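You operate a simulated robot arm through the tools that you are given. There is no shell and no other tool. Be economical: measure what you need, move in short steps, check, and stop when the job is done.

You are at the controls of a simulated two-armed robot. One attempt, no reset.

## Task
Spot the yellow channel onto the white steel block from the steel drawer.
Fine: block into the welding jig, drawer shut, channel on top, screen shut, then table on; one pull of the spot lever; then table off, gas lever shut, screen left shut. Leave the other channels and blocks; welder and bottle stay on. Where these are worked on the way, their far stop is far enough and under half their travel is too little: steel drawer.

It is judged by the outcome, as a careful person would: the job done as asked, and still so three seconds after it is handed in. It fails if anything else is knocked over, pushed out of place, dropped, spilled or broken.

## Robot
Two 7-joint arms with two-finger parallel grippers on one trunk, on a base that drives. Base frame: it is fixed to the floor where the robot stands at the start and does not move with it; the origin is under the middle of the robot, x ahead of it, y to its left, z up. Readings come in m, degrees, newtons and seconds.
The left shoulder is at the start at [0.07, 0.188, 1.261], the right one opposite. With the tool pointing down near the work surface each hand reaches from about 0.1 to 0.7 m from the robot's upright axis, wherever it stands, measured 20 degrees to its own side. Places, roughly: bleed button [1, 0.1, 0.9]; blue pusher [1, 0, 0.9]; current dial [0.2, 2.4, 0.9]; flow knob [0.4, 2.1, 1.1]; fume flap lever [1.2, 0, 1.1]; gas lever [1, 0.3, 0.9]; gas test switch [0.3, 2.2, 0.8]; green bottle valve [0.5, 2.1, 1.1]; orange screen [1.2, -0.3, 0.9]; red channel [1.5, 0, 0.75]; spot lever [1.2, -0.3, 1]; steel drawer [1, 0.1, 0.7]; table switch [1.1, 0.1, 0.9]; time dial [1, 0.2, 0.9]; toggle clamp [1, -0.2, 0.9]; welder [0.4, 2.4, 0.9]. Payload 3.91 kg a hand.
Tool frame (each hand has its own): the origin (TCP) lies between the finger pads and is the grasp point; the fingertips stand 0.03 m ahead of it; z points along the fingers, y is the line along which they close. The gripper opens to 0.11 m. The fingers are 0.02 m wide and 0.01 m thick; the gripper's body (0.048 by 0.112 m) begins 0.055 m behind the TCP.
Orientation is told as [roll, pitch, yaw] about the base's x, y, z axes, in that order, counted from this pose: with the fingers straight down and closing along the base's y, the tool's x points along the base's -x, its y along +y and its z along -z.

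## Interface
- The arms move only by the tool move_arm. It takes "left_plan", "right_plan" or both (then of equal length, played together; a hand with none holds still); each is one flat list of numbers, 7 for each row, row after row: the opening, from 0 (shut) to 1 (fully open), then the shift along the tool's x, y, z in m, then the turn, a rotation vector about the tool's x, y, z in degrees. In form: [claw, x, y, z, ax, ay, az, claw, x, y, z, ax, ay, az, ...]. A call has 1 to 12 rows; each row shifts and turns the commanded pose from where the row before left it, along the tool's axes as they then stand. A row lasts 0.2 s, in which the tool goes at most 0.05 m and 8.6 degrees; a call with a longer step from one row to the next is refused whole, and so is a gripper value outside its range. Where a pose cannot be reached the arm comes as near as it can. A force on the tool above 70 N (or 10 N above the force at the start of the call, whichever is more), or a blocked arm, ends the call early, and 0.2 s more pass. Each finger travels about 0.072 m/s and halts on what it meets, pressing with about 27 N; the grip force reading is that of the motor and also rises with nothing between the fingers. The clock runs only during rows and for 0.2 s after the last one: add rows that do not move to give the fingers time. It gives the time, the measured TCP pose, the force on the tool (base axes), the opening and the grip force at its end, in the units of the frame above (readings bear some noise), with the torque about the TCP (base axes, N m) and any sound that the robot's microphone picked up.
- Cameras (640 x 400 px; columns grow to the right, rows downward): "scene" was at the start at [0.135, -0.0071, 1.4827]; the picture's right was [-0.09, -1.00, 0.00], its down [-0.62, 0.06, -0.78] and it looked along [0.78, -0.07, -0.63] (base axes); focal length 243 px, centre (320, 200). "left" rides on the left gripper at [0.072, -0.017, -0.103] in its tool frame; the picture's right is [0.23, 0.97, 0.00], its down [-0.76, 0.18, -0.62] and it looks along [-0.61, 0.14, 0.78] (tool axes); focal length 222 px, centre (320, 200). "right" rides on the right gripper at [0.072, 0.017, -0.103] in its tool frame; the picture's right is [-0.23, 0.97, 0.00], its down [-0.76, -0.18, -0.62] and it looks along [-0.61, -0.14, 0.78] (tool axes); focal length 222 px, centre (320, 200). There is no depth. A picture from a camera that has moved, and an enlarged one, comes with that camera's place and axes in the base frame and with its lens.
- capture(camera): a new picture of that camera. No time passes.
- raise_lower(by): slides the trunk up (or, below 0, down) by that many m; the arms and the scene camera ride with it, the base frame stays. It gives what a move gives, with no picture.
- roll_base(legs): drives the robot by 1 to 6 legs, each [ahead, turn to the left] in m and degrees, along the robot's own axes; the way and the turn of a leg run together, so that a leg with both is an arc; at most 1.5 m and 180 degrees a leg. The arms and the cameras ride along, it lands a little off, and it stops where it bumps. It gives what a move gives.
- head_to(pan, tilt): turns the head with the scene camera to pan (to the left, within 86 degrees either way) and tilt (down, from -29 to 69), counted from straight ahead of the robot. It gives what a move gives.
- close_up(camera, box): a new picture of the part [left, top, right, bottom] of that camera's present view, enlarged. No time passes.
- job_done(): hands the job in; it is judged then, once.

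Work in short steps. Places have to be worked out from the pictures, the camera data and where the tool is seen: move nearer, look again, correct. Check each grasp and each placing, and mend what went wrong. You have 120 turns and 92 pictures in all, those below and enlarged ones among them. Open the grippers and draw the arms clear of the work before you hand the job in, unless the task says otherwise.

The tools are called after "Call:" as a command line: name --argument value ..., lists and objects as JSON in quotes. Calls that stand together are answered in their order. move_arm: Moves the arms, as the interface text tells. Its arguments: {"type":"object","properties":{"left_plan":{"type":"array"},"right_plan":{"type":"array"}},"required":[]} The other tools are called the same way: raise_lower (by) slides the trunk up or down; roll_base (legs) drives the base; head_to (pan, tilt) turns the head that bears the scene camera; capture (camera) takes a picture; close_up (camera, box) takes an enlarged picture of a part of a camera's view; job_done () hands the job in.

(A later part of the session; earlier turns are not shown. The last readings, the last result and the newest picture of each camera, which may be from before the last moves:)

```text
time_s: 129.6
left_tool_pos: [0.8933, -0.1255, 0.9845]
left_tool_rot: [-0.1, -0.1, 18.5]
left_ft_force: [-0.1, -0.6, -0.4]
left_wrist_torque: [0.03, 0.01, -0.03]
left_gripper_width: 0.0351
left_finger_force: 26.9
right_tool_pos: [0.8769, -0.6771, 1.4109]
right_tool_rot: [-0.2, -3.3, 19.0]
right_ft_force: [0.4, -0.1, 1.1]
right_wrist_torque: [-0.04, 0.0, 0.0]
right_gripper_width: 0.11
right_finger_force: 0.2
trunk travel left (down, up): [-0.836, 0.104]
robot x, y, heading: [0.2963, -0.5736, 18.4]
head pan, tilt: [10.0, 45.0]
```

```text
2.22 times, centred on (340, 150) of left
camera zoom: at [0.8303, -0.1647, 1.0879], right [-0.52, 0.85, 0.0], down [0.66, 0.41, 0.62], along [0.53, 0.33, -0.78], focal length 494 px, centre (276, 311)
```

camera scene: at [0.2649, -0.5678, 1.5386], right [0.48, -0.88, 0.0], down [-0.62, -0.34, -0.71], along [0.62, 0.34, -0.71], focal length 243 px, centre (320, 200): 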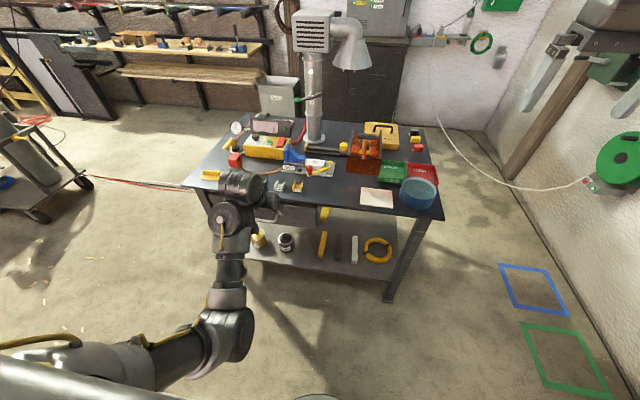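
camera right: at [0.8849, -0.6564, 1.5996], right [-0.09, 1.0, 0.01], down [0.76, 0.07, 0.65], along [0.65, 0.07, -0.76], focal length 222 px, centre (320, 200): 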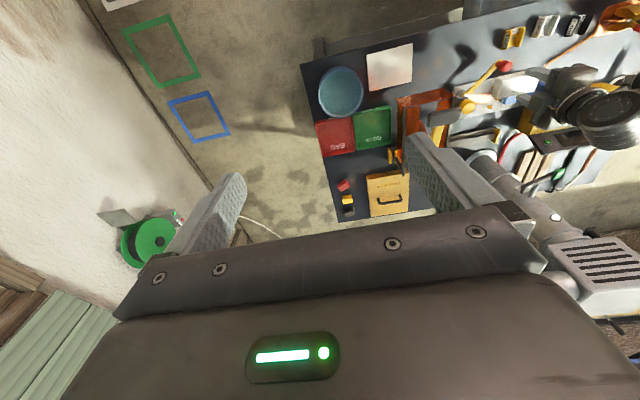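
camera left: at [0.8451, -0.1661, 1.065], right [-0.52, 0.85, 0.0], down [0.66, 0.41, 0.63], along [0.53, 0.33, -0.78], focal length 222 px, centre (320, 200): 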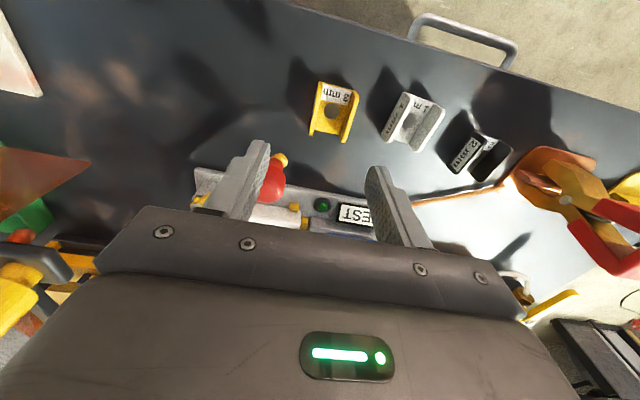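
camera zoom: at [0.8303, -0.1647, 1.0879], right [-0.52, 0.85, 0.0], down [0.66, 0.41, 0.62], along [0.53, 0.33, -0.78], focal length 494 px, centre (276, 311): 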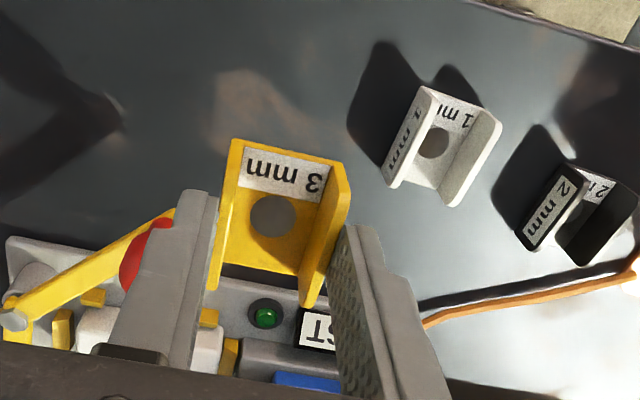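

Channel held (35 mm). I raise it a bit more, shift 4.3 cm right, and drive 15 cm ahead over the jig.

Call:
move_arm --left_plan '[0.1, 0, -0.015, -0.015, 0, 0, 0, 0.1, 0, -0.015, -0.02, 0, 0, 0, 0.1, 0, -0.013, 0, 0, 0, 0, 0.1, 0, 0, 0, 0, 0, 0]'

Call:
roll_base --legs '[[0.14, 0]]'

Call:
move_arm --left_plan '[0.1, 0, 0, 0, 0, 0, 0, 0.1, 0, 0, 0, 0, 0, 0, 0.1, 0, 0, 0, 0, 0, 0, 0.1, 0, 0, 0, 0, 0, 0]'

Call:
close_up --camera "left" --box '[200, 60, 440, 240]'

```text
time_s: 130.1
left_tool_pos: [0.9017, -0.1446, 1.0063]
left_tool_rot: [0.1, -1.0, 18.3]
left_ft_force: [12.4, -6.0, -23.2]
left_wrist_torque: [1.51, -0.25, 0.86]
left_gripper_width: 0.0352
left_finger_force: 26.8
right_tool_pos: [0.8764, -0.6771, 1.4107]
right_tool_rot: [-0.1, -3.4, 18.9]
right_ft_force: [0.7, -0.6, -0.6]
right_wrist_torque: [0.0, 0.01, 0.0]
right_gripper_width: 0.1099
right_finger_force: 0.1
trunk travel left (down, up): [-0.836, 0.104]
robot x, y, heading: [0.2965, -0.5718, 18.2]
head pan, tilt: [10.0, 45.0]
stopped in row 2 (left hand): the force on the tool passed its limit at 105 N (the readings are from after the stop); the commanded pose is now the measured one
```

```text
time_s: 131.5
left_tool_pos: [1.0324, -0.0993, 1.0058]
left_tool_rot: [-0.2, -1.0, 18.3]
left_ft_force: [17.8, -10.5, -45.8]
left_wrist_torque: [2.92, -1.41, 1.49]
left_gripper_width: 0.0349
left_finger_force: 26.6
right_tool_pos: [1.0082, -0.6341, 1.4123]
right_tool_rot: [-0.2, -3.4, 18.8]
right_ft_force: [0.0, 0.2, 0.4]
right_wrist_torque: [0.02, -0.01, -0.01]
right_gripper_width: 0.11
right_finger_force: 0.0
trunk travel left (down, up): [-0.836, 0.104]
robot x, y, heading: [0.431, -0.5269, 18.2]
head pan, tilt: [10.0, 45.0]
```

```text
time_s: 132.5
left_tool_pos: [1.0356, -0.0997, 1.0057]
left_tool_rot: [-0.1, -1.0, 18.3]
left_ft_force: [13.6, -7.0, -33.0]
left_wrist_torque: [1.95, -0.9, 1.0]
left_gripper_width: 0.0351
left_finger_force: 26.7
right_tool_pos: [1.0101, -0.633, 1.4109]
right_tool_rot: [-0.3, -3.4, 18.9]
right_ft_force: [-1.1, -0.4, -0.6]
right_wrist_torque: [-0.02, 0.01, 0.03]
right_gripper_width: 0.1101
right_finger_force: 0.0
trunk travel left (down, up): [-0.836, 0.104]
robot x, y, heading: [0.4343, -0.5292, 18.2]
head pan, tilt: [10.0, 45.0]
```

```text
2.22 times, centred on (320, 150) of left
camera zoom: at [0.9707, -0.1387, 1.1077], right [-0.52, 0.85, -0.01], down [0.66, 0.41, 0.64], along [0.54, 0.33, -0.77], focal length 494 px, centre (320, 311)
```

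zoom: 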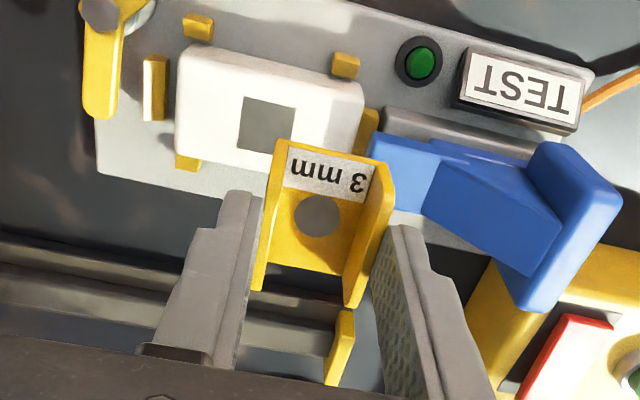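

Block's bare square seen at ≈ (1.050, -0.120). I ease the hand down (freeing it from the forearm), and correct 2.3 cm right, 0.7 cm ahead.

Call:
move_arm --left_plan '[0.1, 0, 0, 0.02, 0, 1, 0, 0.1, -0.0066, -0.0235, 0.005, 0, 0, 0, 0.1, 0, 0, 0, 0, 0, 0, 0.1, 0, 0, 0, 0, 0, 0]'

Call:
close_up --camera "left" --box '[200, 60, 440, 240]'

```text
time_s: 133.5
left_tool_pos: [1.0489, -0.1191, 0.9787]
left_tool_rot: [-0.1, 0.0, 18.3]
left_ft_force: [0.0, 1.0, 0.6]
left_wrist_torque: [-0.01, 0.02, -0.02]
left_gripper_width: 0.0349
left_finger_force: 27.1
right_tool_pos: [1.0103, -0.631, 1.4109]
right_tool_rot: [-0.2, -3.4, 18.9]
right_ft_force: [-0.2, -0.6, -0.6]
right_wrist_torque: [-0.05, 0.01, -0.04]
right_gripper_width: 0.1099
right_finger_force: 0.0
trunk travel left (down, up): [-0.836, 0.104]
robot x, y, heading: [0.4291, -0.5287, 18.2]
head pan, tilt: [10.0, 45.0]
```

```text
2.22 times, centred on (320, 150) of left
camera zoom: at [0.9864, -0.1575, 1.0826], right [-0.52, 0.85, 0.0], down [0.67, 0.41, 0.62], along [0.53, 0.32, -0.78], focal length 494 px, centre (320, 311)
```

zoom: 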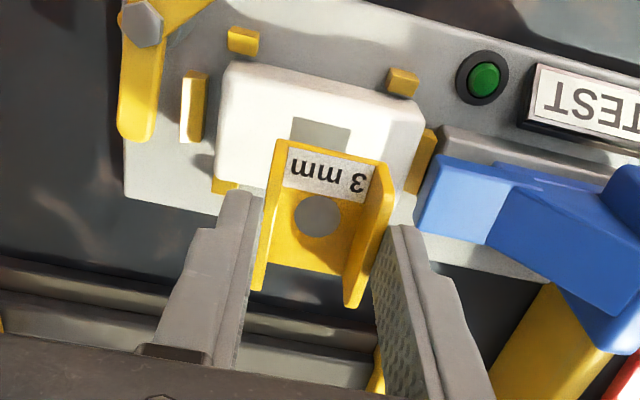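

Within 2 mm. I descend, slowing towards contact.

Call:
move_arm --left_plan '[0.1, -0.002, -0.002, 0.02, 0, 0, 0, 0.1, 0, 0, 0.015, 0, 0, 0, 0.1, 0, 0, 0.008, 0, 0, 0, 0.1, 0, 0, 0, 0, 0, 0]'

Call:
close_up --camera "left" --box '[200, 60, 440, 240]'

```text
time_s: 134.5
left_tool_pos: [1.0513, -0.1206, 0.9363]
left_tool_rot: [-0.1, 0.2, 18.2]
left_ft_force: [0.0, 0.2, 0.2]
left_wrist_torque: [-0.01, 0.0, -0.02]
left_gripper_width: 0.035
left_finger_force: 26.9
right_tool_pos: [1.0107, -0.6334, 1.411]
right_tool_rot: [-0.2, -3.4, 18.9]
right_ft_force: [1.0, 0.5, 0.4]
right_wrist_torque: [0.03, 0.0, 0.0]
right_gripper_width: 0.1102
right_finger_force: 0.0
trunk travel left (down, up): [-0.836, 0.104]
robot x, y, heading: [0.4344, -0.5259, 18.3]
head pan, tilt: [10.0, 45.0]
```

```text
2.22 times, centred on (320, 150) of left
camera zoom: at [0.9889, -0.1598, 1.0406], right [-0.52, 0.85, 0.0], down [0.67, 0.41, 0.62], along [0.53, 0.32, -0.78], focal length 494 px, centre (320, 311)
```

zoom: 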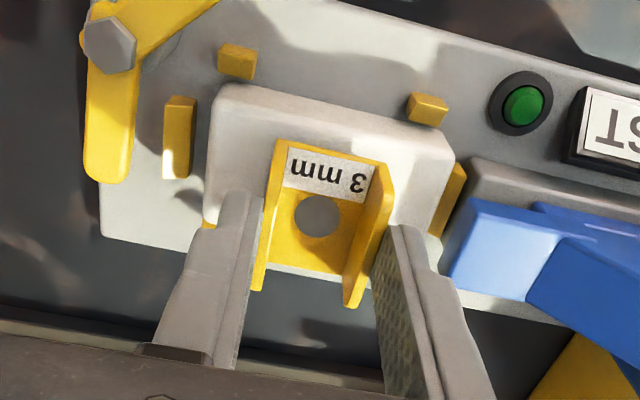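

Call:
move_arm --left_plan '[0.1, 0.001, 0, 0.004, 0, 0, 0, 0.1, 0, 0, 0.004, 0, 0, 0, 0.1, 0, 0, 0.004, 0, 0, 0, 0.1, 0, 0, 0.003, 0, 0, 0, 0.1, 0, 0, 0.003, 0, 0, 0, 0.1, 0, 0, 0, 0, 0, 0]'

```text
time_s: 135.9
left_tool_pos: [1.0506, -0.1218, 0.9237]
left_tool_rot: [0.0, -0.3, 18.3]
left_ft_force: [2.7, 2.5, 26.5]
left_wrist_torque: [0.17, -0.16, 0.01]
left_gripper_width: 0.0352
left_finger_force: 27.3
right_tool_pos: [1.0068, -0.6347, 1.4125]
right_tool_rot: [-0.1, -3.5, 18.8]
right_ft_force: [1.2, -0.7, 0.0]
right_wrist_torque: [0.01, -0.01, -0.02]
right_gripper_width: 0.1099
right_finger_force: 0.1
trunk travel left (down, up): [-0.836, 0.104]
robot x, y, heading: [0.4337, -0.53, 18.3]
head pan, tilt: [10.0, 45.0]
```

Contact (26 N up). I relax the press, open slightly, lift and check.

Call:
move_arm --left_plan '[0.1, 0, 0, -0.005, 0, 0, 0, 0.45, 0, 0, 0, 0, 0, 0, 0.45, 0, 0, 0, 0, 0, 0, 0.45, 0, 0, -0.02, 0, 0, 0, 0.45, 0, 0, -0.03, 0, 0, 0, 0.45, 0, 0, 0, 0, 0, 0]'

Call:
close_up --camera "left" --box '[200, 60, 440, 240]'

```text
time_s: 137.3
left_tool_pos: [1.0509, -0.1208, 0.9747]
left_tool_rot: [-0.1, 0.1, 18.3]
left_ft_force: [0.3, 0.3, -0.7]
left_wrist_torque: [-0.02, 0.01, -0.02]
left_gripper_width: 0.0492
left_finger_force: 0.1
right_tool_pos: [1.01, -0.6322, 1.4113]
right_tool_rot: [-0.2, -3.4, 18.9]
right_ft_force: [0.7, 0.5, -0.8]
right_wrist_torque: [-0.03, 0.02, -0.01]
right_gripper_width: 0.11
right_finger_force: 0.0
trunk travel left (down, up): [-0.836, 0.104]
robot x, y, heading: [0.4315, -0.527, 18.1]
head pan, tilt: [10.0, 45.0]
```

```text
2.22 times, centred on (320, 150) of left
camera zoom: at [0.9881, -0.1593, 1.078], right [-0.52, 0.85, 0.0], down [0.67, 0.41, 0.62], along [0.53, 0.32, -0.78], focal length 494 px, centre (320, 311)
```

zoom: 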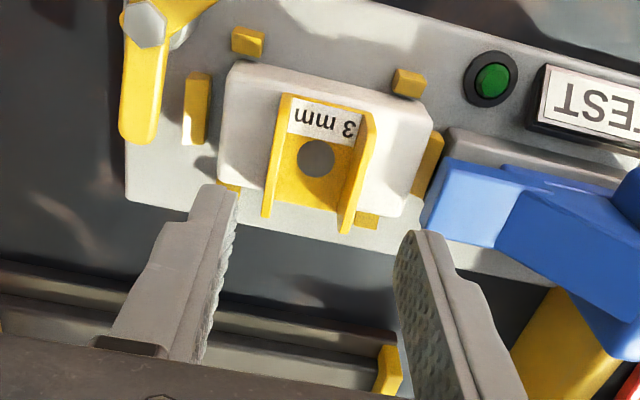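

Channel is well placed on the block. Next the screen: its yellow knob is at about (1.03, -0.26, 1.01) on the frame. I raise the trunk fully and turn the hand so it closes front-to-back on the knob.

Call:
raise_lower --by 0.1

Call:
move_arm --left_plan '[0.75, 0, 0, 0, 0, 0, 8.2, 0.75, 0, 0, 0, 0, 0, 8.2, 0.75, 0, 0, 0, 0, 0, 8.2, 0.75, 0, 0, 0, 0, 0, 8.2, 0.75, 0, 0, 0, 0, 0, 8.2, 0.75, 0, 0, 0, 0, 0, 8.2, 0.75, 0, 0, 0, 0, 0, 8.2, 0.75, 0, 0, 0, 0, 0, 8.2, 0.75, 0, 0, 0, 0, 0, 8.2, 0.75, 0, 0, 0, 0, 0, 8.2, 0.75, 0, 0, 0, 0, 0, 8, 0.75, 0, 0, 0, 0, 0, 0]'

Call:
roll_base --legs '[[-0.05, 0]]'

Call:
move_arm --left_plan '[0.75, -0.03, 0, 0, 0, 0, 0, 0.75, -0.03, 0, 0, 0, 0, 0, 0.75, -0.02, 0, 0, 0, 0, 0, 0.75, 0, 0, 0, 0, 0, 0]'

Call:
capture --camera "left"

```text
time_s: 138.6
left_tool_pos: [1.0503, -0.1193, 1.0737]
left_tool_rot: [-0.2, 0.2, 18.3]
left_ft_force: [-1.0, 0.0, 0.3]
left_wrist_torque: [0.03, -0.01, 0.02]
left_gripper_width: 0.0494
left_finger_force: 0.1
right_tool_pos: [1.0107, -0.6318, 1.511]
right_tool_rot: [-0.2, -3.3, 18.9]
right_ft_force: [0.3, 0.2, 1.6]
right_wrist_torque: [0.06, 0.03, 0.03]
right_gripper_width: 0.1099
right_finger_force: 0.1
trunk travel left (down, up): [-0.936, 0.004]
robot x, y, heading: [0.434, -0.5245, 18.0]
head pan, tilt: [10.0, 45.0]
```

```text
time_s: 141.2
left_tool_pos: [1.0515, -0.1203, 1.0741]
left_tool_rot: [-0.1, -0.1, -71.8]
left_ft_force: [0.8, -0.9, -0.2]
left_wrist_torque: [0.04, 0.02, 0.0]
left_gripper_width: 0.0824
left_finger_force: 0.1
right_tool_pos: [1.0104, -0.6325, 1.5118]
right_tool_rot: [-0.2, -3.4, 18.9]
right_ft_force: [-0.5, -0.2, -0.1]
right_wrist_torque: [0.01, -0.02, -0.01]
right_gripper_width: 0.11
right_finger_force: 0.1
trunk travel left (down, up): [-0.936, 0.004]
robot x, y, heading: [0.4289, -0.5286, 18.3]
head pan, tilt: [10.0, 45.0]
```

```text
time_s: 142.1
left_tool_pos: [1.0132, -0.1325, 1.0674]
left_tool_rot: [-0.7, -0.2, -71.6]
left_ft_force: [0.7, 0.2, 0.3]
left_wrist_torque: [-0.01, 0.07, 0.03]
left_gripper_width: 0.0824
left_finger_force: 0.0
right_tool_pos: [0.9775, -0.6434, 1.5056]
right_tool_rot: [-0.3, -2.8, 18.9]
right_ft_force: [0.0, 0.8, -0.2]
right_wrist_torque: [-0.03, 0.04, -0.01]
right_gripper_width: 0.1099
right_finger_force: 0.0
trunk travel left (down, up): [-0.936, 0.004]
robot x, y, heading: [0.3853, -0.5385, 18.3]
head pan, tilt: [10.0, 45.0]
```

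```text
time_s: 143.1
left_tool_pos: [1.0269, -0.2131, 1.0765]
left_tool_rot: [0.0, -0.2, -71.7]
left_ft_force: [-0.4, -0.7, -0.8]
left_wrist_torque: [-0.04, -0.02, -0.02]
left_gripper_width: 0.0823
left_finger_force: 0.1
right_tool_pos: [0.9595, -0.6482, 1.5134]
right_tool_rot: [-0.1, -3.6, 18.9]
right_ft_force: [0.5, -0.6, 0.4]
right_wrist_torque: [0.01, -0.03, -0.01]
right_gripper_width: 0.1096
right_finger_force: 0.0
trunk travel left (down, up): [-0.936, 0.004]
robot x, y, heading: [0.3884, -0.545, 18.2]
head pan, tilt: [10.0, 45.0]
```

```text
11 pictures are left
camera left: at [0.9881, -0.149, 1.1796], right [0.85, 0.52, 0.0], down [0.41, -0.67, 0.62], along [0.33, -0.53, -0.78], focal length 222 px, centre (320, 200)
```

left: 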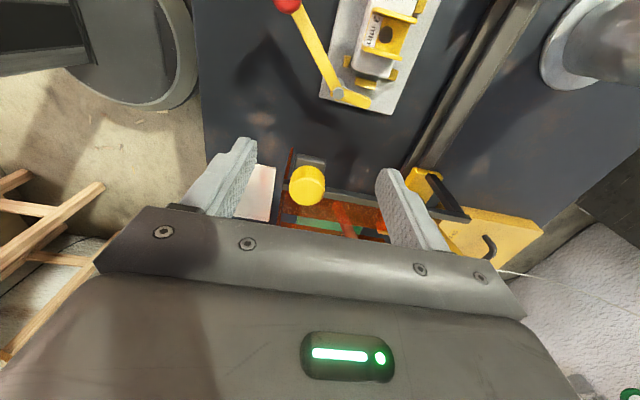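

Knob ≈ (1.036, -0.255). I move over it and descend around it.

Call:
move_arm --left_plan '[0.75, -0.022, -0.002, 0, 0, 0, 0, 0.75, -0.021, -0.002, 0, 0, 0, 0, 0.75, 0, 0, 0.02, 0, 0, 0, 0.75, 0, 0, 0.02, 0, 0, 0, 0.75, 0, 0, 0.015, 0, 0, 0, 0.75, 0, 0, 0, 0, 0, 0]'

Call:
capture --camera "left"

```text
time_s: 144.5
left_tool_pos: [1.0292, -0.2568, 1.0318]
left_tool_rot: [-0.1, 0.0, -71.7]
left_ft_force: [0.0, 0.2, -0.5]
left_wrist_torque: [0.0, -0.01, -0.01]
left_gripper_width: 0.0822
left_finger_force: 0.0
left hand out of reach, approached as far as the arm can: row 4, 5
right_tool_pos: [0.9631, -0.6493, 1.5115]
right_tool_rot: [-0.2, -3.4, 18.8]
right_ft_force: [0.2, 0.2, 0.5]
right_wrist_torque: [0.01, -0.01, -0.03]
right_gripper_width: 0.11
right_finger_force: 0.0
trunk travel left (down, up): [-0.936, 0.004]
robot x, y, heading: [0.3852, -0.5463, 18.2]
head pan, tilt: [10.0, 45.0]
```

```text
10 pictures are left
camera left: at [0.9907, -0.1934, 1.1355], right [0.85, 0.52, 0.0], down [0.41, -0.67, 0.62], along [0.32, -0.53, -0.78], focal length 222 px, centre (320, 200)
```

left: 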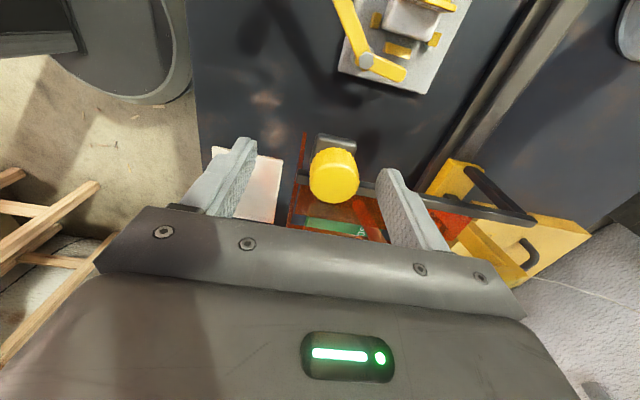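

Short in reach again; I nudge the base 1.5 cm ahead, lower the trunk 2 cm, then close.

Call:
roll_base --legs '[[0.012, 0]]'

Call:
raise_lower --by -0.018

Call:
move_arm --left_plan '[0.1, 0, 0, 0, 0, 0, 0, 0.1, 0, 0, 0, 0, 0, 0, 0.1, 0, 0, 0, 0, 0, 0, 0.1, 0, 0, 0, 0, 0, 0]'

```text
time_s: 145.3
left_tool_pos: [1.0383, -0.2524, 1.0333]
left_tool_rot: [0.0, -0.1, -71.8]
left_ft_force: [-0.6, 0.1, 0.1]
left_wrist_torque: [0.02, -0.02, 0.02]
left_gripper_width: 0.0825
left_finger_force: 0.1
right_tool_pos: [0.9705, -0.6458, 1.5138]
right_tool_rot: [-0.2, -3.6, 18.9]
right_ft_force: [-0.5, 0.0, -0.3]
right_wrist_torque: [0.01, -0.02, -0.03]
right_gripper_width: 0.1099
right_finger_force: 0.1
trunk travel left (down, up): [-0.936, 0.004]
robot x, y, heading: [0.399, -0.5375, 18.3]
head pan, tilt: [10.0, 45.0]
```

```text
time_s: 145.9
left_tool_pos: [1.04, -0.2534, 1.0137]
left_tool_rot: [-0.1, 0.0, -71.7]
left_ft_force: [-0.3, 0.0, -0.8]
left_wrist_torque: [0.0, -0.04, 0.01]
left_gripper_width: 0.0825
left_finger_force: 0.0
right_tool_pos: [0.9748, -0.6446, 1.4933]
right_tool_rot: [-0.2, -3.4, 18.9]
right_ft_force: [0.3, -1.0, 0.0]
right_wrist_torque: [-0.01, -0.05, 0.02]
right_gripper_width: 0.1102
right_finger_force: 0.1
trunk travel left (down, up): [-0.918, 0.022]
robot x, y, heading: [0.3959, -0.539, 18.2]
head pan, tilt: [10.0, 45.0]
```

```text
time_s: 146.9
left_tool_pos: [1.0396, -0.2528, 1.013]
left_tool_rot: [-0.3, 0.0, -71.9]
left_ft_force: [-9.3, -4.1, -6.5]
left_wrist_torque: [-0.05, -0.05, -0.57]
left_gripper_width: 0.0318
left_finger_force: 45.2
right_tool_pos: [0.9736, -0.6443, 1.4927]
right_tool_rot: [-0.2, -3.4, 18.9]
right_ft_force: [-0.4, -0.7, -0.3]
right_wrist_torque: [0.05, 0.02, 0.03]
right_gripper_width: 0.1101
right_finger_force: 0.1
trunk travel left (down, up): [-0.918, 0.022]
robot x, y, heading: [0.3982, -0.5416, 18.2]
head pan, tilt: [10.0, 45.0]
```

Knob gripped (32 mm). I slide the screen 11 cm to the left and check clearance to the red handle.

Call:
move_arm --left_plan '[0.1, 0.02, 0, 0, 0, 0, 0, 0.1, 0.02, 0, 0, 0, 0, 0, 0.1, 0.02, 0, 0, 0, 0, 0, 0.1, 0.02, 0, 0, 0, 0, 0, 0.1, 0.02, 0, 0, 0, 0, 0, 0.1, 0, 0, 0, 0, 0, 0]'

Call:
close_up --camera "scene" --box '[240, 110, 400, 220]'

```text
time_s: 148.3
left_tool_pos: [1.0067, -0.1561, 1.0131]
left_tool_rot: [-0.2, 0.1, -71.6]
left_ft_force: [-20.0, -5.5, -17.0]
left_wrist_torque: [-0.12, 0.04, -0.65]
left_gripper_width: 0.0318
left_finger_force: 45.1
right_tool_pos: [0.9729, -0.6439, 1.494]
right_tool_rot: [-0.2, -3.4, 18.8]
right_ft_force: [-0.2, -0.2, 0.0]
right_wrist_torque: [-0.02, 0.0, 0.01]
right_gripper_width: 0.1103
right_finger_force: 0.0
trunk travel left (down, up): [-0.918, 0.022]
robot x, y, heading: [0.4002, -0.5438, 18.4]
head pan, tilt: [10.0, 45.0]
```

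```text
3.64 times, centred on (320, 165) of scene
camera zoom: at [0.5131, -0.4853, 1.6207], right [0.48, -0.88, 0.0], down [-0.62, -0.34, -0.71], along [0.62, 0.34, -0.71], focal length 882 px, centre (320, 327)
```

zoom: 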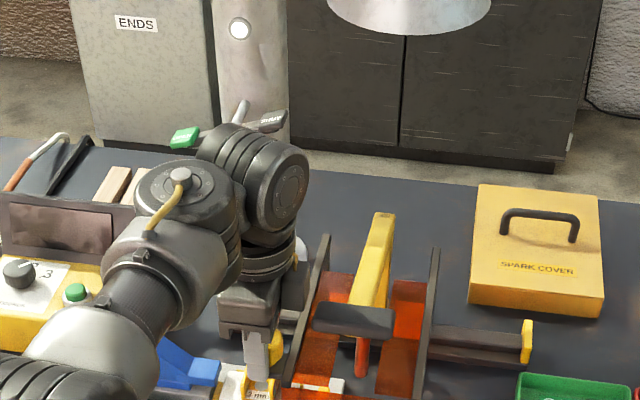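

The screen and spot head slide together. I check the gap between front panel and red clamp handle.

Call:
close_up --camera "scene" --box '[275, 175, 365, 245]'

```text
5.71 times, centred on (320, 210) of scene
camera zoom: at [0.5131, -0.4853, 1.6207], right [0.48, -0.88, 0.0], down [-0.62, -0.34, -0.71], along [0.62, 0.34, -0.71], focal length 1386 px, centre (320, 143)
```

zoom: 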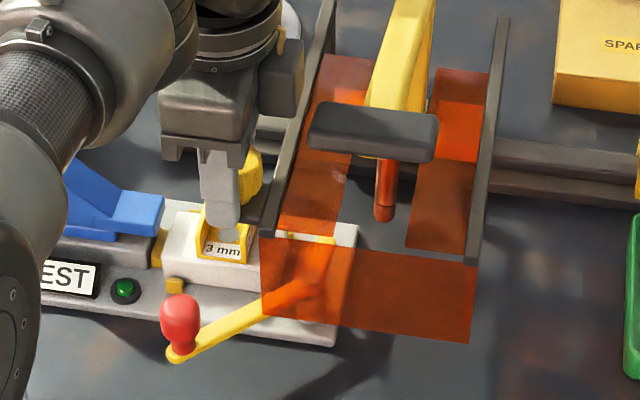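

The panel edge seems to pass just behind the red ball. I continue slowly, 5 cm, watching the force.

Call:
move_arm --left_plan '[0.1, 0.01, 0, 0, 0, 0, 0, 0.1, 0.01, 0, 0, 0, 0, 0, 0.1, 0.01, 0, 0, 0, 0, 0, 0.1, 0.01, 0, 0, 0, 0, 0, 0.1, 0.01, 0, 0, 0, 0, 0, 0.1, 0, 0, 0, 0, 0, 0]'

Call:
close_up --camera "scene" --box '[275, 175, 365, 245]'

```text
time_s: 149.7
left_tool_pos: [0.9926, -0.11, 1.0134]
left_tool_rot: [-0.2, -0.1, -71.8]
left_ft_force: [-17.8, -4.8, -16.2]
left_wrist_torque: [-0.06, 0.06, -0.9]
left_gripper_width: 0.0316
left_finger_force: 45.0
right_tool_pos: [0.974, -0.6425, 1.4938]
right_tool_rot: [-0.2, -3.4, 18.9]
right_ft_force: [-0.6, -1.0, -0.1]
right_wrist_torque: [-0.01, -0.02, 0.0]
right_gripper_width: 0.1099
right_finger_force: 0.1
trunk travel left (down, up): [-0.918, 0.022]
robot x, y, heading: [0.3954, -0.5392, 18.2]
head pan, tilt: [10.0, 45.0]
```

```text
5.71 times, centred on (320, 210) of scene
camera zoom: at [0.5137, -0.4846, 1.6207], right [0.47, -0.88, 0.0], down [-0.62, -0.34, -0.71], along [0.62, 0.34, -0.71], focal length 1386 px, centre (320, 143)
```

zoom: 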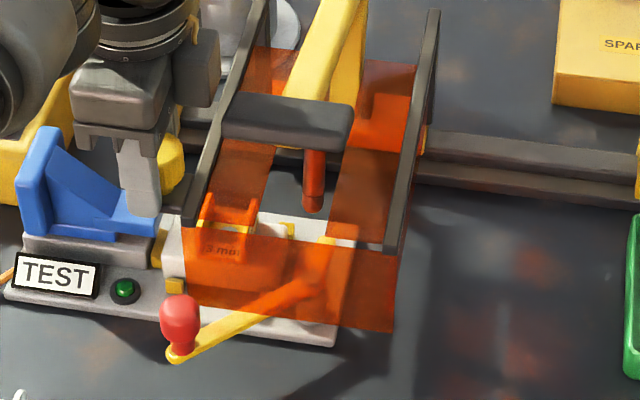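

The ball stays in front, untouched. I carry on to the far stop in small steps.

Call:
move_arm --left_plan '[0.1, 0.01, 0, 0, 0, 0, 0, 0.1, 0.01, 0, 0, 0, 0, 0, 0.1, 0.01, 0, 0, 0, 0, 0, 0.1, 0.01, 0, 0, 0, 0, 0, 0.1, 0.008, 0, 0, 0, 0, 0, 0.1, 0.008, 0, 0, 0, 0, 0, 0.1, 0.008, 0, 0, 0, 0, 0, 0.1, 0.008, 0, 0, 0, 0, 0, 0.1, 0.008, 0, 0, 0, 0, 0, 0.1, 0, 0, 0, 0, 0, 0]'

Call:
close_up --camera "scene" --box '[245, 165, 365, 245]'

```text
time_s: 151.9
left_tool_pos: [0.9669, -0.0237, 1.0152]
left_tool_rot: [0.3, -0.4, -71.3]
left_ft_force: [-0.2, 0.6, -1.3]
left_wrist_torque: [-0.08, -0.01, 0.0]
left_gripper_width: 0.0111
left_finger_force: 0.0
right_tool_pos: [0.9747, -0.6346, 1.4947]
right_tool_rot: [-0.5, -3.3, 19.1]
right_ft_force: [0.4, 1.0, 0.8]
right_wrist_torque: [-0.05, 0.01, 0.01]
right_gripper_width: 0.1103
right_finger_force: 0.0
trunk travel left (down, up): [-0.918, 0.022]
robot x, y, heading: [0.4004, -0.5394, 18.7]
head pan, tilt: [10.0, 45.0]
```

```text
5.00 times, centred on (305, 205) of scene
camera zoom: at [0.5135, -0.4761, 1.6207], right [0.48, -0.88, 0.01], down [-0.62, -0.34, -0.71], along [0.62, 0.33, -0.71], focal length 1213 px, centre (395, 175)
```

zoom: 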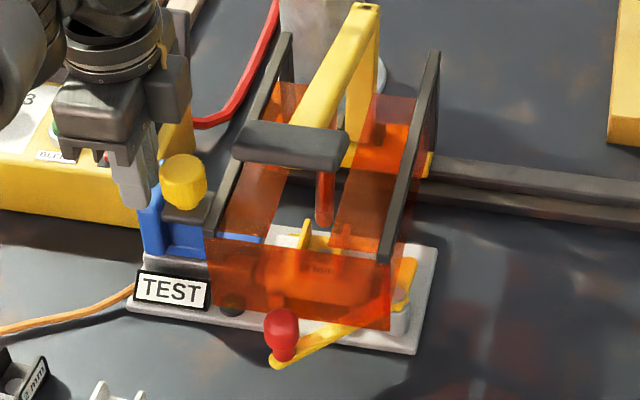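

The screen reached its stop (the fingers slipped off the knob); the electrode stands over the channel. Now I back out with closed fingers and go around to stand further left, for the table switch.

Call:
roll_base --legs '[[-0.3, 0], [0, 80], [0.29, 0], [0, -80], [0.1, 0]]'

Call:
move_arm --left_plan '[0, -0.03, 0, 0, -8.2, 0, 0, 0, -0.03, 0, 0, -8.2, 0, 0, 0, -0.03, 0, 0, -8.2, 0, 0, 0, -0.03, 0, 0, -8.2, 0, 0, 0, -0.03, 0, 0, -8.2, 0, 0, 0, -0.03, 0, 0, 0, 0, 0, 0, 0, 0, 0, 0, 0, 0]'

Call:
head_to --pan 5 --tilt 40

Call:
capture --camera "scene"

```text
time_s: 163.8
left_tool_pos: [0.7328, 0.1955, 1.0102]
left_tool_rot: [-0.1, 0.3, -71.4]
left_ft_force: [0.2, -0.1, 0.8]
left_wrist_torque: [0.02, -0.01, -0.03]
left_gripper_width: 0.0111
left_finger_force: 0.0
right_tool_pos: [0.7381, -0.421, 1.4951]
right_tool_rot: [-0.4, -3.7, 19.2]
right_ft_force: [0.0, 0.5, -0.1]
right_wrist_torque: [-0.01, 0.03, -0.01]
right_gripper_width: 0.11
right_finger_force: 0.1
trunk travel left (down, up): [-0.918, 0.022]
robot x, y, heading: [0.162, -0.3163, 18.4]
head pan, tilt: [10.0, 45.0]
stopped in leg 5: the robot was blocked; the commanded pose is now the measured one
```

```text
time_s: 165.3
left_tool_pos: [0.7787, 0.0192, 1.0168]
left_tool_rot: [41.7, 0.4, -71.4]
left_ft_force: [-0.4, -0.1, -0.3]
left_wrist_torque: [-0.01, 0.0, 0.04]
left_gripper_width: 0.0
left_finger_force: 26.8
right_tool_pos: [0.7198, -0.4292, 1.501]
right_tool_rot: [-0.3, -4.4, 19.0]
right_ft_force: [-0.3, -0.5, 0.8]
right_wrist_torque: [0.03, -0.06, 0.01]
right_gripper_width: 0.1103
right_finger_force: 0.1
trunk travel left (down, up): [-0.918, 0.022]
robot x, y, heading: [0.1652, -0.3147, 18.2]
head pan, tilt: [10.0, 45.0]
```

```text
time_s: 166.0
left_tool_pos: [0.7801, 0.0204, 1.0167]
left_tool_rot: [41.6, 0.2, -71.3]
left_ft_force: [0.4, -0.1, -0.6]
left_wrist_torque: [-0.02, -0.01, 0.01]
left_gripper_width: 0.0001
left_finger_force: 27.3
right_tool_pos: [0.7199, -0.4288, 1.5017]
right_tool_rot: [-0.3, -4.4, 18.9]
right_ft_force: [0.7, 0.0, 0.3]
right_wrist_torque: [0.01, 0.0, -0.03]
right_gripper_width: 0.1102
right_finger_force: 0.1
trunk travel left (down, up): [-0.918, 0.022]
robot x, y, heading: [0.1637, -0.3146, 18.4]
head pan, tilt: [5.0, 40.0]
```

```text
5 pictures are left
camera scene: at [0.2872, -0.2654, 1.6279], right [0.4, -0.92, 0.0], down [-0.59, -0.25, -0.77], along [0.7, 0.3, -0.64], focal length 243 px, centre (320, 200)
```

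scene: 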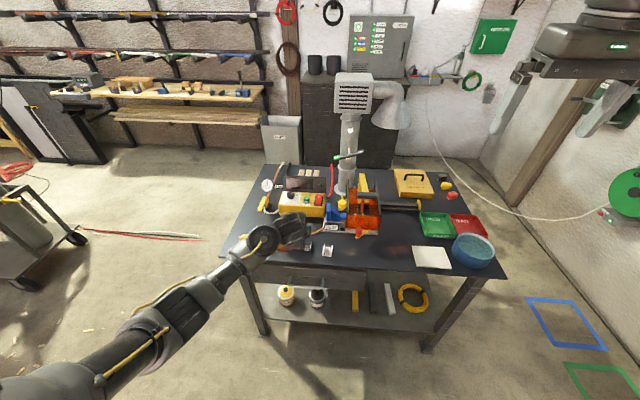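

The drive was blocked; I check around the hand, torch and switch.

Call:
close_up --camera "scene" --box '[215, 160, 355, 270]'

```text
3.64 times, centred on (285, 215) of scene
camera zoom: at [0.2872, -0.2654, 1.6279], right [0.4, -0.92, 0.0], down [-0.59, -0.25, -0.77], along [0.7, 0.3, -0.64], focal length 882 px, centre (447, 146)
```

zoom: 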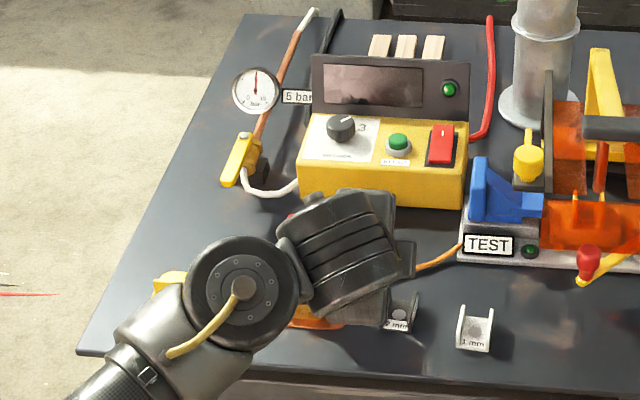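

Everything on the bench looks intact. I try driving forward again in a small step.

Call:
roll_base --legs '[[0.06, 0]]'

```text
time_s: 167.0
left_tool_pos: [0.8293, 0.0369, 1.021]
left_tool_rot: [42.1, 0.4, -71.4]
left_ft_force: [0.6, 0.1, -0.9]
left_wrist_torque: [0.01, -0.02, -0.02]
left_gripper_width: 0.0001
left_finger_force: 26.5
right_tool_pos: [0.7661, -0.4149, 1.5063]
right_tool_rot: [-0.3, -5.1, 19.1]
right_ft_force: [1.0, -0.1, 0.3]
right_wrist_torque: [0.05, 0.06, -0.01]
right_gripper_width: 0.1099
right_finger_force: 0.2
trunk travel left (down, up): [-0.918, 0.022]
robot x, y, heading: [0.2216, -0.2941, 18.5]
head pan, tilt: [5.0, 40.0]
```

Call:
roll_base --legs '[[0.19, 0]]'

Call:
move_arm --left_plan '[0, -0.02, 0, 0, 0, 0, 0, 0, -0.018, 0, 0, 0, 0, 0, 0, 0, 0, 0, 0, 0, 0, 0, 0, 0, 0, 0, 0, 0, 0, 0, 0, 0, 0, 0, 0]'

Call:
close_up --camera "scene" --box '[250, 150, 350, 220]'

```text
time_s: 168.5
left_tool_pos: [1.0049, 0.0935, 1.0232]
left_tool_rot: [42.3, 0.4, -71.6]
left_ft_force: [-0.2, -0.2, 0.9]
left_wrist_torque: [0.02, -0.01, -0.01]
left_gripper_width: 0.0
left_finger_force: 26.5
right_tool_pos: [0.9391, -0.3564, 1.5087]
right_tool_rot: [-0.2, -5.3, 18.9]
right_ft_force: [-1.0, 0.3, 0.2]
right_wrist_torque: [0.02, -0.1, -0.03]
right_gripper_width: 0.1099
right_finger_force: 0.1
trunk travel left (down, up): [-0.918, 0.022]
robot x, y, heading: [0.4028, -0.2369, 18.0]
head pan, tilt: [5.0, 40.0]
```

```text
time_s: 169.7
left_tool_pos: [1.0227, 0.059, 1.0207]
left_tool_rot: [42.0, 0.4, -71.6]
left_ft_force: [-0.7, -0.8, -0.1]
left_wrist_torque: [0.01, 0.03, -0.04]
left_gripper_width: 0.0
left_finger_force: 26.9
right_tool_pos: [0.948, -0.3553, 1.5067]
right_tool_rot: [-0.1, -5.0, 19.0]
right_ft_force: [0.1, -0.7, -0.7]
right_wrist_torque: [0.02, 0.02, -0.02]
right_gripper_width: 0.1097
right_finger_force: 0.1
trunk travel left (down, up): [-0.918, 0.022]
robot x, y, heading: [0.3977, -0.2398, 17.9]
head pan, tilt: [5.0, 40.0]
```

```text
5.71 times, centred on (300, 185) of scene
camera zoom: at [0.5237, -0.1885, 1.628], right [0.39, -0.92, 0.0], down [-0.59, -0.25, -0.77], along [0.7, 0.3, -0.64], focal length 1386 px, centre (434, 286)
```

zoom: 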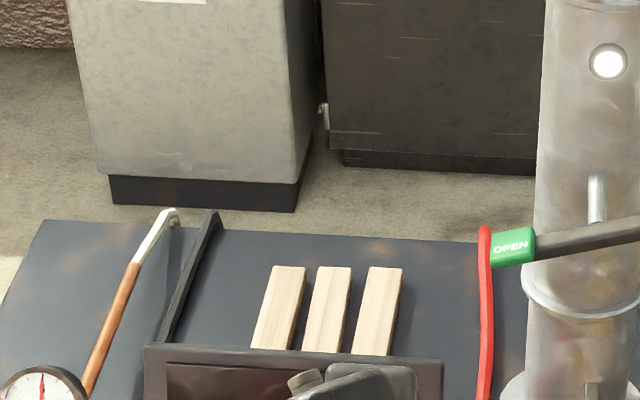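

Hand is at the switch's lateral position. I bring the fingertips just above the switch's rear (I) end and look with the hand camera.

Call:
move_arm --left_plan '[0, 0, -0.0048, 0.02, 0, 0, 0, 0, 0, -0.0048, 0.02, 0, 0, 0, 0, 0, -0.0048, 0.018, 0, 0, 0, 0, 0, 0, 0, 0, 0, 0]'

Call:
close_up --camera "left" --box '[200, 60, 440, 240]'

```text
time_s: 170.7
left_tool_pos: [1.0499, 0.0682, 0.9645]
left_tool_rot: [41.9, 0.3, -71.6]
left_ft_force: [1.0, 0.1, 0.0]
left_wrist_torque: [-0.02, -0.01, 0.02]
left_gripper_width: 0.0
left_finger_force: 27.3
right_tool_pos: [0.9488, -0.3544, 1.5053]
right_tool_rot: [-0.2, -5.0, 18.9]
right_ft_force: [0.1, 0.1, -0.1]
right_wrist_torque: [-0.02, -0.01, 0.0]
right_gripper_width: 0.1099
right_finger_force: 0.1
trunk travel left (down, up): [-0.918, 0.022]
robot x, y, heading: [0.3953, -0.2361, 18.1]
head pan, tilt: [5.0, 40.0]
```

```text
2.22 times, centred on (320, 150) of left
camera zoom: at [0.9497, 0.1106, 1.0316], right [0.62, 0.44, 0.65], down [-0.03, -0.82, 0.58], along [0.79, -0.38, -0.49], focal length 494 px, centre (320, 311)
```

zoom: 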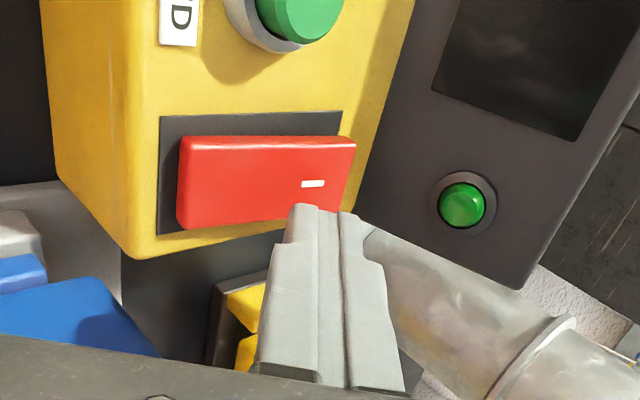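

The white tick (I end) is right ahead of the fingertip. I shift 1.2 cm further ahead, then press down on it.

Call:
move_arm --left_plan '[0, 0.003, 0.0089, 0.008, 0, 0, 0, 0, 0, -0.0034, 0.0037, 0, 0, 0, 0, 0, -0.0034, 0.0037, 0, 0, 0, 0, 0, -0.0034, 0.0037, 0, 0, 0, 0, 0, -0.0034, 0.0037, 0, 0, 0, 0, 0, 0, 0, 0, 0, 0]'

```text
time_s: 172.1
left_tool_pos: [1.0595, 0.0744, 0.9487]
left_tool_rot: [42.1, 0.2, -71.6]
left_ft_force: [2.8, 1.9, 10.0]
left_wrist_torque: [0.04, -0.21, 0.02]
left_gripper_width: 0.0
left_finger_force: 26.9
right_tool_pos: [0.9472, -0.3541, 1.5052]
right_tool_rot: [-0.2, -5.0, 19.0]
right_ft_force: [0.1, 0.9, -0.2]
right_wrist_torque: [-0.02, 0.0, 0.0]
right_gripper_width: 0.1099
right_finger_force: 0.0
trunk travel left (down, up): [-0.918, 0.022]
robot x, y, heading: [0.3986, -0.2333, 18.2]
head pan, tilt: [5.0, 40.0]
```

Contact at 10 N. I press further until it flips.

Call:
move_arm --left_plan '[0, 0, -0.0027, 0.003, 0, 0, 0, 0, 0, -0.0027, 0.003, 0, 0, 0, 0, 0, -0.0027, 0.003, 0, 0, 0, 0, 0, -0.0027, 0.003, 0, 0, 0, 0, 0, 0, 0, 0, 0, 0]'

```text
time_s: 173.3
left_tool_pos: [1.0598, 0.0757, 0.9466]
left_tool_rot: [43.5, 0.0, -71.4]
left_ft_force: [2.9, 9.7, 63.6]
left_wrist_torque: [0.6, -0.9, 0.08]
left_gripper_width: 0.0
left_finger_force: 27.3
right_tool_pos: [0.9388, -0.3576, 1.5099]
right_tool_rot: [-0.2, -5.4, 19.0]
right_ft_force: [0.6, 0.1, 0.8]
right_wrist_torque: [0.01, 0.0, 0.04]
right_gripper_width: 0.11
right_finger_force: 0.0
trunk travel left (down, up): [-0.918, 0.022]
robot x, y, heading: [0.4015, -0.2361, 18.5]
head pan, tilt: [5.0, 40.0]
```

Hard stop at 63 N. I lift off and compare the switch's look.

Call:
move_arm --left_plan '[0, 0, 0.012, -0.013, 0, 0, 0, 0, 0, 0.012, -0.015, -1.4, 0, 0, 0, 0, -0.009, -0.008, 0, 0, 0, 0, 0, 0, 0, 0, 0, 0]'

Call:
close_up --camera "left" --box '[200, 60, 440, 240]'

```text
time_s: 174.3
left_tool_pos: [1.0481, 0.0705, 0.9638]
left_tool_rot: [43.1, 0.5, -71.6]
left_ft_force: [-0.2, 0.7, -0.3]
left_wrist_torque: [-0.01, 0.0, 0.02]
left_gripper_width: 0.0
left_finger_force: 26.7
right_tool_pos: [0.9506, -0.3524, 1.504]
right_tool_rot: [-0.3, -5.0, 18.9]
right_ft_force: [-0.8, 0.7, -0.6]
right_wrist_torque: [-0.04, 0.01, 0.01]
right_gripper_width: 0.1101
right_finger_force: 0.1
trunk travel left (down, up): [-0.918, 0.022]
robot x, y, heading: [0.3997, -0.2334, 18.4]
head pan, tilt: [5.0, 40.0]
```

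```text
2.22 times, centred on (320, 150) of left
camera zoom: at [0.9469, 0.1126, 1.0289], right [0.6, 0.44, 0.67], down [-0.04, -0.82, 0.57], along [0.8, -0.37, -0.48], focal length 494 px, centre (320, 311)
```

zoom: 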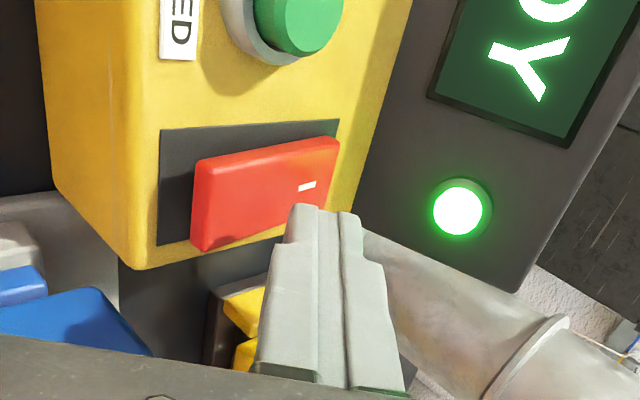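

The table is on: lamp lit, display shows READY. Now the spot lever with the right hand: I clear the left hand up-left and bring the closed right fingers above the black handle (≈ (0.989, -0.140, 1.07)).

Call:
move_arm --left_plan '[0, 0.027, 0.0133, -0.0149, 0, 0, 0, 0, 0.027, 0.0133, -0.0149, 0, 0, 0, 0, 0.027, 0.0133, -0.0149, 0, 0, 0, 0, 0, 0, 0, 0, 0, 0, 0, 0, 0, 0, 0, 0, 0, 0, 0, 0, 0, 0, 0, 0, 0, 0, 0, 0, 0, 0, 0, 0, 0, 0, 0, 0, 0, 0, 0, 0, 0, 0, 0, 0, 0, 0, 0, 0, 0, 0, 0, 0, 0, 0, 0, 0, 0, 0, 0, 0, 0, 0, 0, 0, 0, 0]' --right_plan '[0, -0.0172, 0.0317, 0, 0, 0.85, 0, 0, -0.0172, 0.0317, 0, 0, 0.85, 0, 0, -0.0172, 0.0317, 0, 0, 0.85, 0, 0, -0.0172, 0.0317, 0, 0, 0.85, 0, 0, -0.0172, 0.0317, 0, 0, 0.85, 0, 0, -0.0172, 0.0317, 0, 0, 0.75, 0, 0, 0, 0, 0.045, 0, 0, 0, 0, 0, 0, 0.045, 0, 0, 0, 0, 0, 0, 0.045, 0, 0, 0, 0, 0, 0, 0.045, 0, 0, 0, 0, 0, 0, 0.045, 0, 0, 0, 0, 0, 0, 0.045, 0, 0, 0]'

```text
time_s: 176.9
left_tool_pos: [1.0196, 0.1469, 1.027]
left_tool_rot: [43.2, 0.3, -71.6]
left_ft_force: [0.0, -0.2, 0.0]
left_wrist_torque: [-0.02, -0.01, 0.02]
left_gripper_width: 0.0
left_finger_force: 27.4
right_tool_pos: [0.9664, -0.1603, 1.2365]
right_tool_rot: [-0.2, 0.0, 19.0]
right_ft_force: [-0.4, 0.0, 0.2]
right_wrist_torque: [-0.03, 0.02, -0.01]
right_gripper_width: 0.0
right_finger_force: 27.3
right hand out of reach, approached as far as the arm can: row 5, 6
trunk travel left (down, up): [-0.918, 0.022]
robot x, y, heading: [0.4014, -0.2388, 17.9]
head pan, tilt: [5.0, 40.0]
```

Call:
move_arm --right_plan '[0, -0.014, 0.006, 0.02, 0, 0, 0, 0, -0.014, 0.006, 0.03, 0, 0, 0, 0, 0, 0, 0.03, 0, 0, 0, 0, 0, 0, 0.02, 0, 0, 0, 0, 0, 0, 0, 0, 0, 0]'

```text
time_s: 178.1
left_tool_pos: [1.0209, 0.1479, 1.0257]
left_tool_rot: [43.3, 0.4, -71.7]
left_ft_force: [-0.1, 0.0, 0.2]
left_wrist_torque: [0.01, 0.01, 0.01]
left_gripper_width: 0.0
left_finger_force: 27.0
right_tool_pos: [0.9891, -0.1395, 1.1351]
right_tool_rot: [-0.2, 0.1, 18.9]
right_ft_force: [0.3, 0.1, -0.4]
right_wrist_torque: [0.01, 0.04, 0.01]
right_gripper_width: 0.0001
right_finger_force: 26.6
trunk travel left (down, up): [-0.918, 0.022]
robot x, y, heading: [0.3976, -0.2389, 18.1]
head pan, tilt: [5.0, 40.0]
```

Fingertips should be ~2 cm above the handle. I press down in small steps.

Call:
move_arm --right_plan '[0, 0, 0, 0.006, 0, 0, 0, 0, 0, 0, 0.006, 0, 0, 0, 0, 0, 0, 0.006, 0, 0, 0, 0, 0, 0, 0.006, 0, 0, 0, 0, 0, 0, 0.006, 0, 0, 0]'

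```text
time_s: 179.3
left_tool_pos: [1.0191, 0.1471, 1.0265]
left_tool_rot: [43.3, 0.3, -71.7]
left_ft_force: [0.2, 0.2, -0.5]
left_wrist_torque: [0.0, 0.03, 0.02]
left_gripper_width: 0.0002
left_finger_force: 27.0
right_tool_pos: [0.989, -0.1404, 1.1053]
right_tool_rot: [-0.3, 0.1, 19.0]
right_ft_force: [-0.7, -0.4, 3.7]
right_wrist_torque: [0.03, 0.01, -0.02]
right_gripper_width: 0.0
right_finger_force: 27.1
trunk travel left (down, up): [-0.918, 0.022]
robot x, y, heading: [0.3985, -0.2362, 18.2]
head pan, tilt: [5.0, 40.0]
```

Contact (3.7 N up). Now one steady pull down.

Call:
move_arm --right_plan '[0, 0, 0, 0.008, 0, 0, 0, 0, 0, 0, 0.008, 0, 0, 0, 0, 0, 0, 0.008, 0, 0, 0, 0, 0, 0, 0.008, 0, 0, 0, 0, 0, 0, 0.008, 0, 0, 0, 0, 0, 0, 0.008, 0, 0, 0]'

```text
time_s: 180.7
left_tool_pos: [1.0196, 0.1472, 1.0263]
left_tool_rot: [43.3, 0.4, -71.6]
left_ft_force: [-0.2, 1.2, 0.1]
left_wrist_torque: [0.01, 0.02, -0.01]
left_gripper_width: 0.0001
left_finger_force: 27.3
right_tool_pos: [0.9897, -0.1404, 1.0569]
right_tool_rot: [-0.3, -0.1, 18.9]
right_ft_force: [1.1, 0.1, 2.1]
right_wrist_torque: [0.03, 0.0, 0.01]
right_gripper_width: 0.0003
right_finger_force: 26.9
trunk travel left (down, up): [-0.918, 0.022]
robot x, y, heading: [0.3973, -0.2375, 18.1]
head pan, tilt: [5.0, 40.0]
```

Call:
move_arm --right_plan '[0, 0, 0, 0.008, 0, 0, 0, 0, 0, 0, 0.008, 0, 0, 0, 0, 0, 0, 0.008, 0, 0, 0, 0, 0, 0, 0.008, 0, 0, 0, 0, 0, 0, 0.005, 0, 0, 0]'

```text
time_s: 181.8
left_tool_pos: [1.0144, 0.1438, 1.0307]
left_tool_rot: [43.5, 0.4, -71.7]
left_ft_force: [0.5, 0.3, 0.5]
left_wrist_torque: [0.03, 0.04, -0.02]
left_gripper_width: 0.0
left_finger_force: 26.8
right_tool_pos: [0.9867, -0.1413, 1.0394]
right_tool_rot: [0.1, -0.8, 19.1]
right_ft_force: [-19.3, -11.7, 44.0]
right_wrist_torque: [-0.51, 0.98, 0.08]
right_gripper_width: 0.0002
right_finger_force: 27.2
trunk travel left (down, up): [-0.918, 0.022]
robot x, y, heading: [0.4009, -0.237, 18.1]
head pan, tilt: [5.0, 40.0]
stopped in row 5 (right hand): the force on the tool passed its limit at 76 N (the readings are from after the stop); the commanded pose is now the measured one
```

Lever is at its lower stop (76 N). I hold it there for the weld time.

Call:
move_arm --right_plan '[0, 0, 0, 0, 0, 0, 0, 0, 0, 0, 0, 0, 0, 0, 0, 0, 0, 0, 0, 0, 0, 0, 0, 0, 0, 0, 0, 0, 0, 0, 0, 0, 0, 0, 0, 0, 0, 0, 0, 0, 0, 0, 0, 0, 0, 0, 0, 0, 0, 0, 0, 0, 0, 0, 0, 0, 0, 0, 0, 0, 0, 0, 0, 0, 0, 0, 0, 0, 0, 0, 0, 0, 0, 0, 0, 0, 0, 0, 0, 0, 0, 0, 0, 0]'

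Call:
move_arm --right_plan '[0, 0, 0, 0, 0, 0, 0, 0, 0, 0, 0, 0, 0, 0, 0, 0, 0, 0, 0, 0, 0, 0, 0, 0, 0, 0, 0, 0, 0, 0, 0, 0, 0, 0, 0, 0, 0, 0, 0, 0, 0, 0, 0, 0, 0, 0, 0, 0, 0]'

```text
time_s: 184.4
left_tool_pos: [1.0136, 0.1453, 1.0325]
left_tool_rot: [43.8, 0.3, -71.5]
left_ft_force: [-0.1, 0.3, -0.3]
left_wrist_torque: [0.03, 0.0, -0.02]
left_gripper_width: 0.0003
left_finger_force: 27.2
right_tool_pos: [0.9872, -0.1408, 1.0381]
right_tool_rot: [0.0, -1.3, 19.0]
right_ft_force: [-13.7, -6.8, 55.3]
right_wrist_torque: [-0.47, 0.87, -0.05]
right_gripper_width: 0.0
right_finger_force: 26.4
trunk travel left (down, up): [-0.918, 0.022]
robot x, y, heading: [0.3972, -0.2389, 17.8]
head pan, tilt: [5.0, 40.0]
```

```text
time_s: 186.0
left_tool_pos: [1.0136, 0.1447, 1.0326]
left_tool_rot: [43.8, 0.3, -71.6]
left_ft_force: [0.4, -0.3, 0.6]
left_wrist_torque: [-0.01, 0.02, 0.01]
left_gripper_width: 0.0
left_finger_force: 27.2
right_tool_pos: [0.9868, -0.1398, 1.0404]
right_tool_rot: [-0.1, -1.3, 18.9]
right_ft_force: [-12.7, -6.7, 56.9]
right_wrist_torque: [-0.42, 0.84, -0.06]
right_gripper_width: 0.0
right_finger_force: 27.0
trunk travel left (down, up): [-0.918, 0.022]
robot x, y, heading: [0.4007, -0.2357, 18.2]
head pan, tilt: [5.0, 40.0]
```

Held over four seconds. I let the lever rise and take the right hand up and away.

Call:
move_arm --right_plan '[0, 0, 0, -0.02, 0, 0, 0, 0, 0, 0, -0.02, 0, 0, 0, 0, 0, 0, -0.03, 0, 0, 0, 0, 0, 0, -0.04, 0, 0, 0, 0, 0, 0, -0.04, 0, 0, 0, 0, 0.02, -0.03, -0.03, 0, 0, 0, 0, 0.02, -0.04, 0, 0, 0, 0, 0, 0.02, -0.04, 0, 0, 0, 0, 0, 0, -0.04, 0, 0, 0, 0, 0, 0, 0, 0, 0, 0, 0]'

```text
time_s: 188.2
left_tool_pos: [1.0215, 0.1478, 1.0259]
left_tool_rot: [43.3, 0.3, -71.6]
left_ft_force: [0.9, 0.2, 0.2]
left_wrist_torque: [0.02, -0.01, -0.01]
left_gripper_width: 0.0
left_finger_force: 26.9
right_tool_pos: [0.9826, -0.2999, 1.2127]
right_tool_rot: [0.0, -0.6, 18.9]
right_ft_force: [-0.1, -0.3, -1.9]
right_wrist_torque: [-0.02, -0.01, 0.0]
right_gripper_width: 0.0
right_finger_force: 27.0
trunk travel left (down, up): [-0.918, 0.022]
robot x, y, heading: [0.4045, -0.2404, 18.2]
head pan, tilt: [5.0, 40.0]
```

Now table off: I bring the left fingertips above the raised front end of the red rocker.

Call:
move_arm --left_plan '[0, -0.039, -0.01, -0.0095, 0, 0, 0, 0, -0.039, -0.01, -0.0095, 0, 0, 0, 0, 0, 0, 0, 0, 0, 0, 0, 0, -0.014, 0.015, 0, 0, 0, 0, 0, -0.014, 0.015, 0, 0, 0, 0, 0, 0, 0, 0, 0, 0]'

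```text
time_s: 189.6
left_tool_pos: [1.0182, 0.0648, 0.9856]
left_tool_rot: [43.3, 0.4, -71.6]
left_ft_force: [-0.5, 0.1, 0.6]
left_wrist_torque: [0.01, -0.03, -0.02]
left_gripper_width: 0.0
left_finger_force: 26.3
right_tool_pos: [0.983, -0.3003, 1.213]
right_tool_rot: [-0.1, -0.6, 18.9]
right_ft_force: [0.6, -1.0, 0.8]
right_wrist_torque: [0.0, -0.02, 0.02]
right_gripper_width: 0.0001
right_finger_force: 27.2
trunk travel left (down, up): [-0.918, 0.022]
robot x, y, heading: [0.4014, -0.2375, 18.3]
head pan, tilt: [5.0, 40.0]
```

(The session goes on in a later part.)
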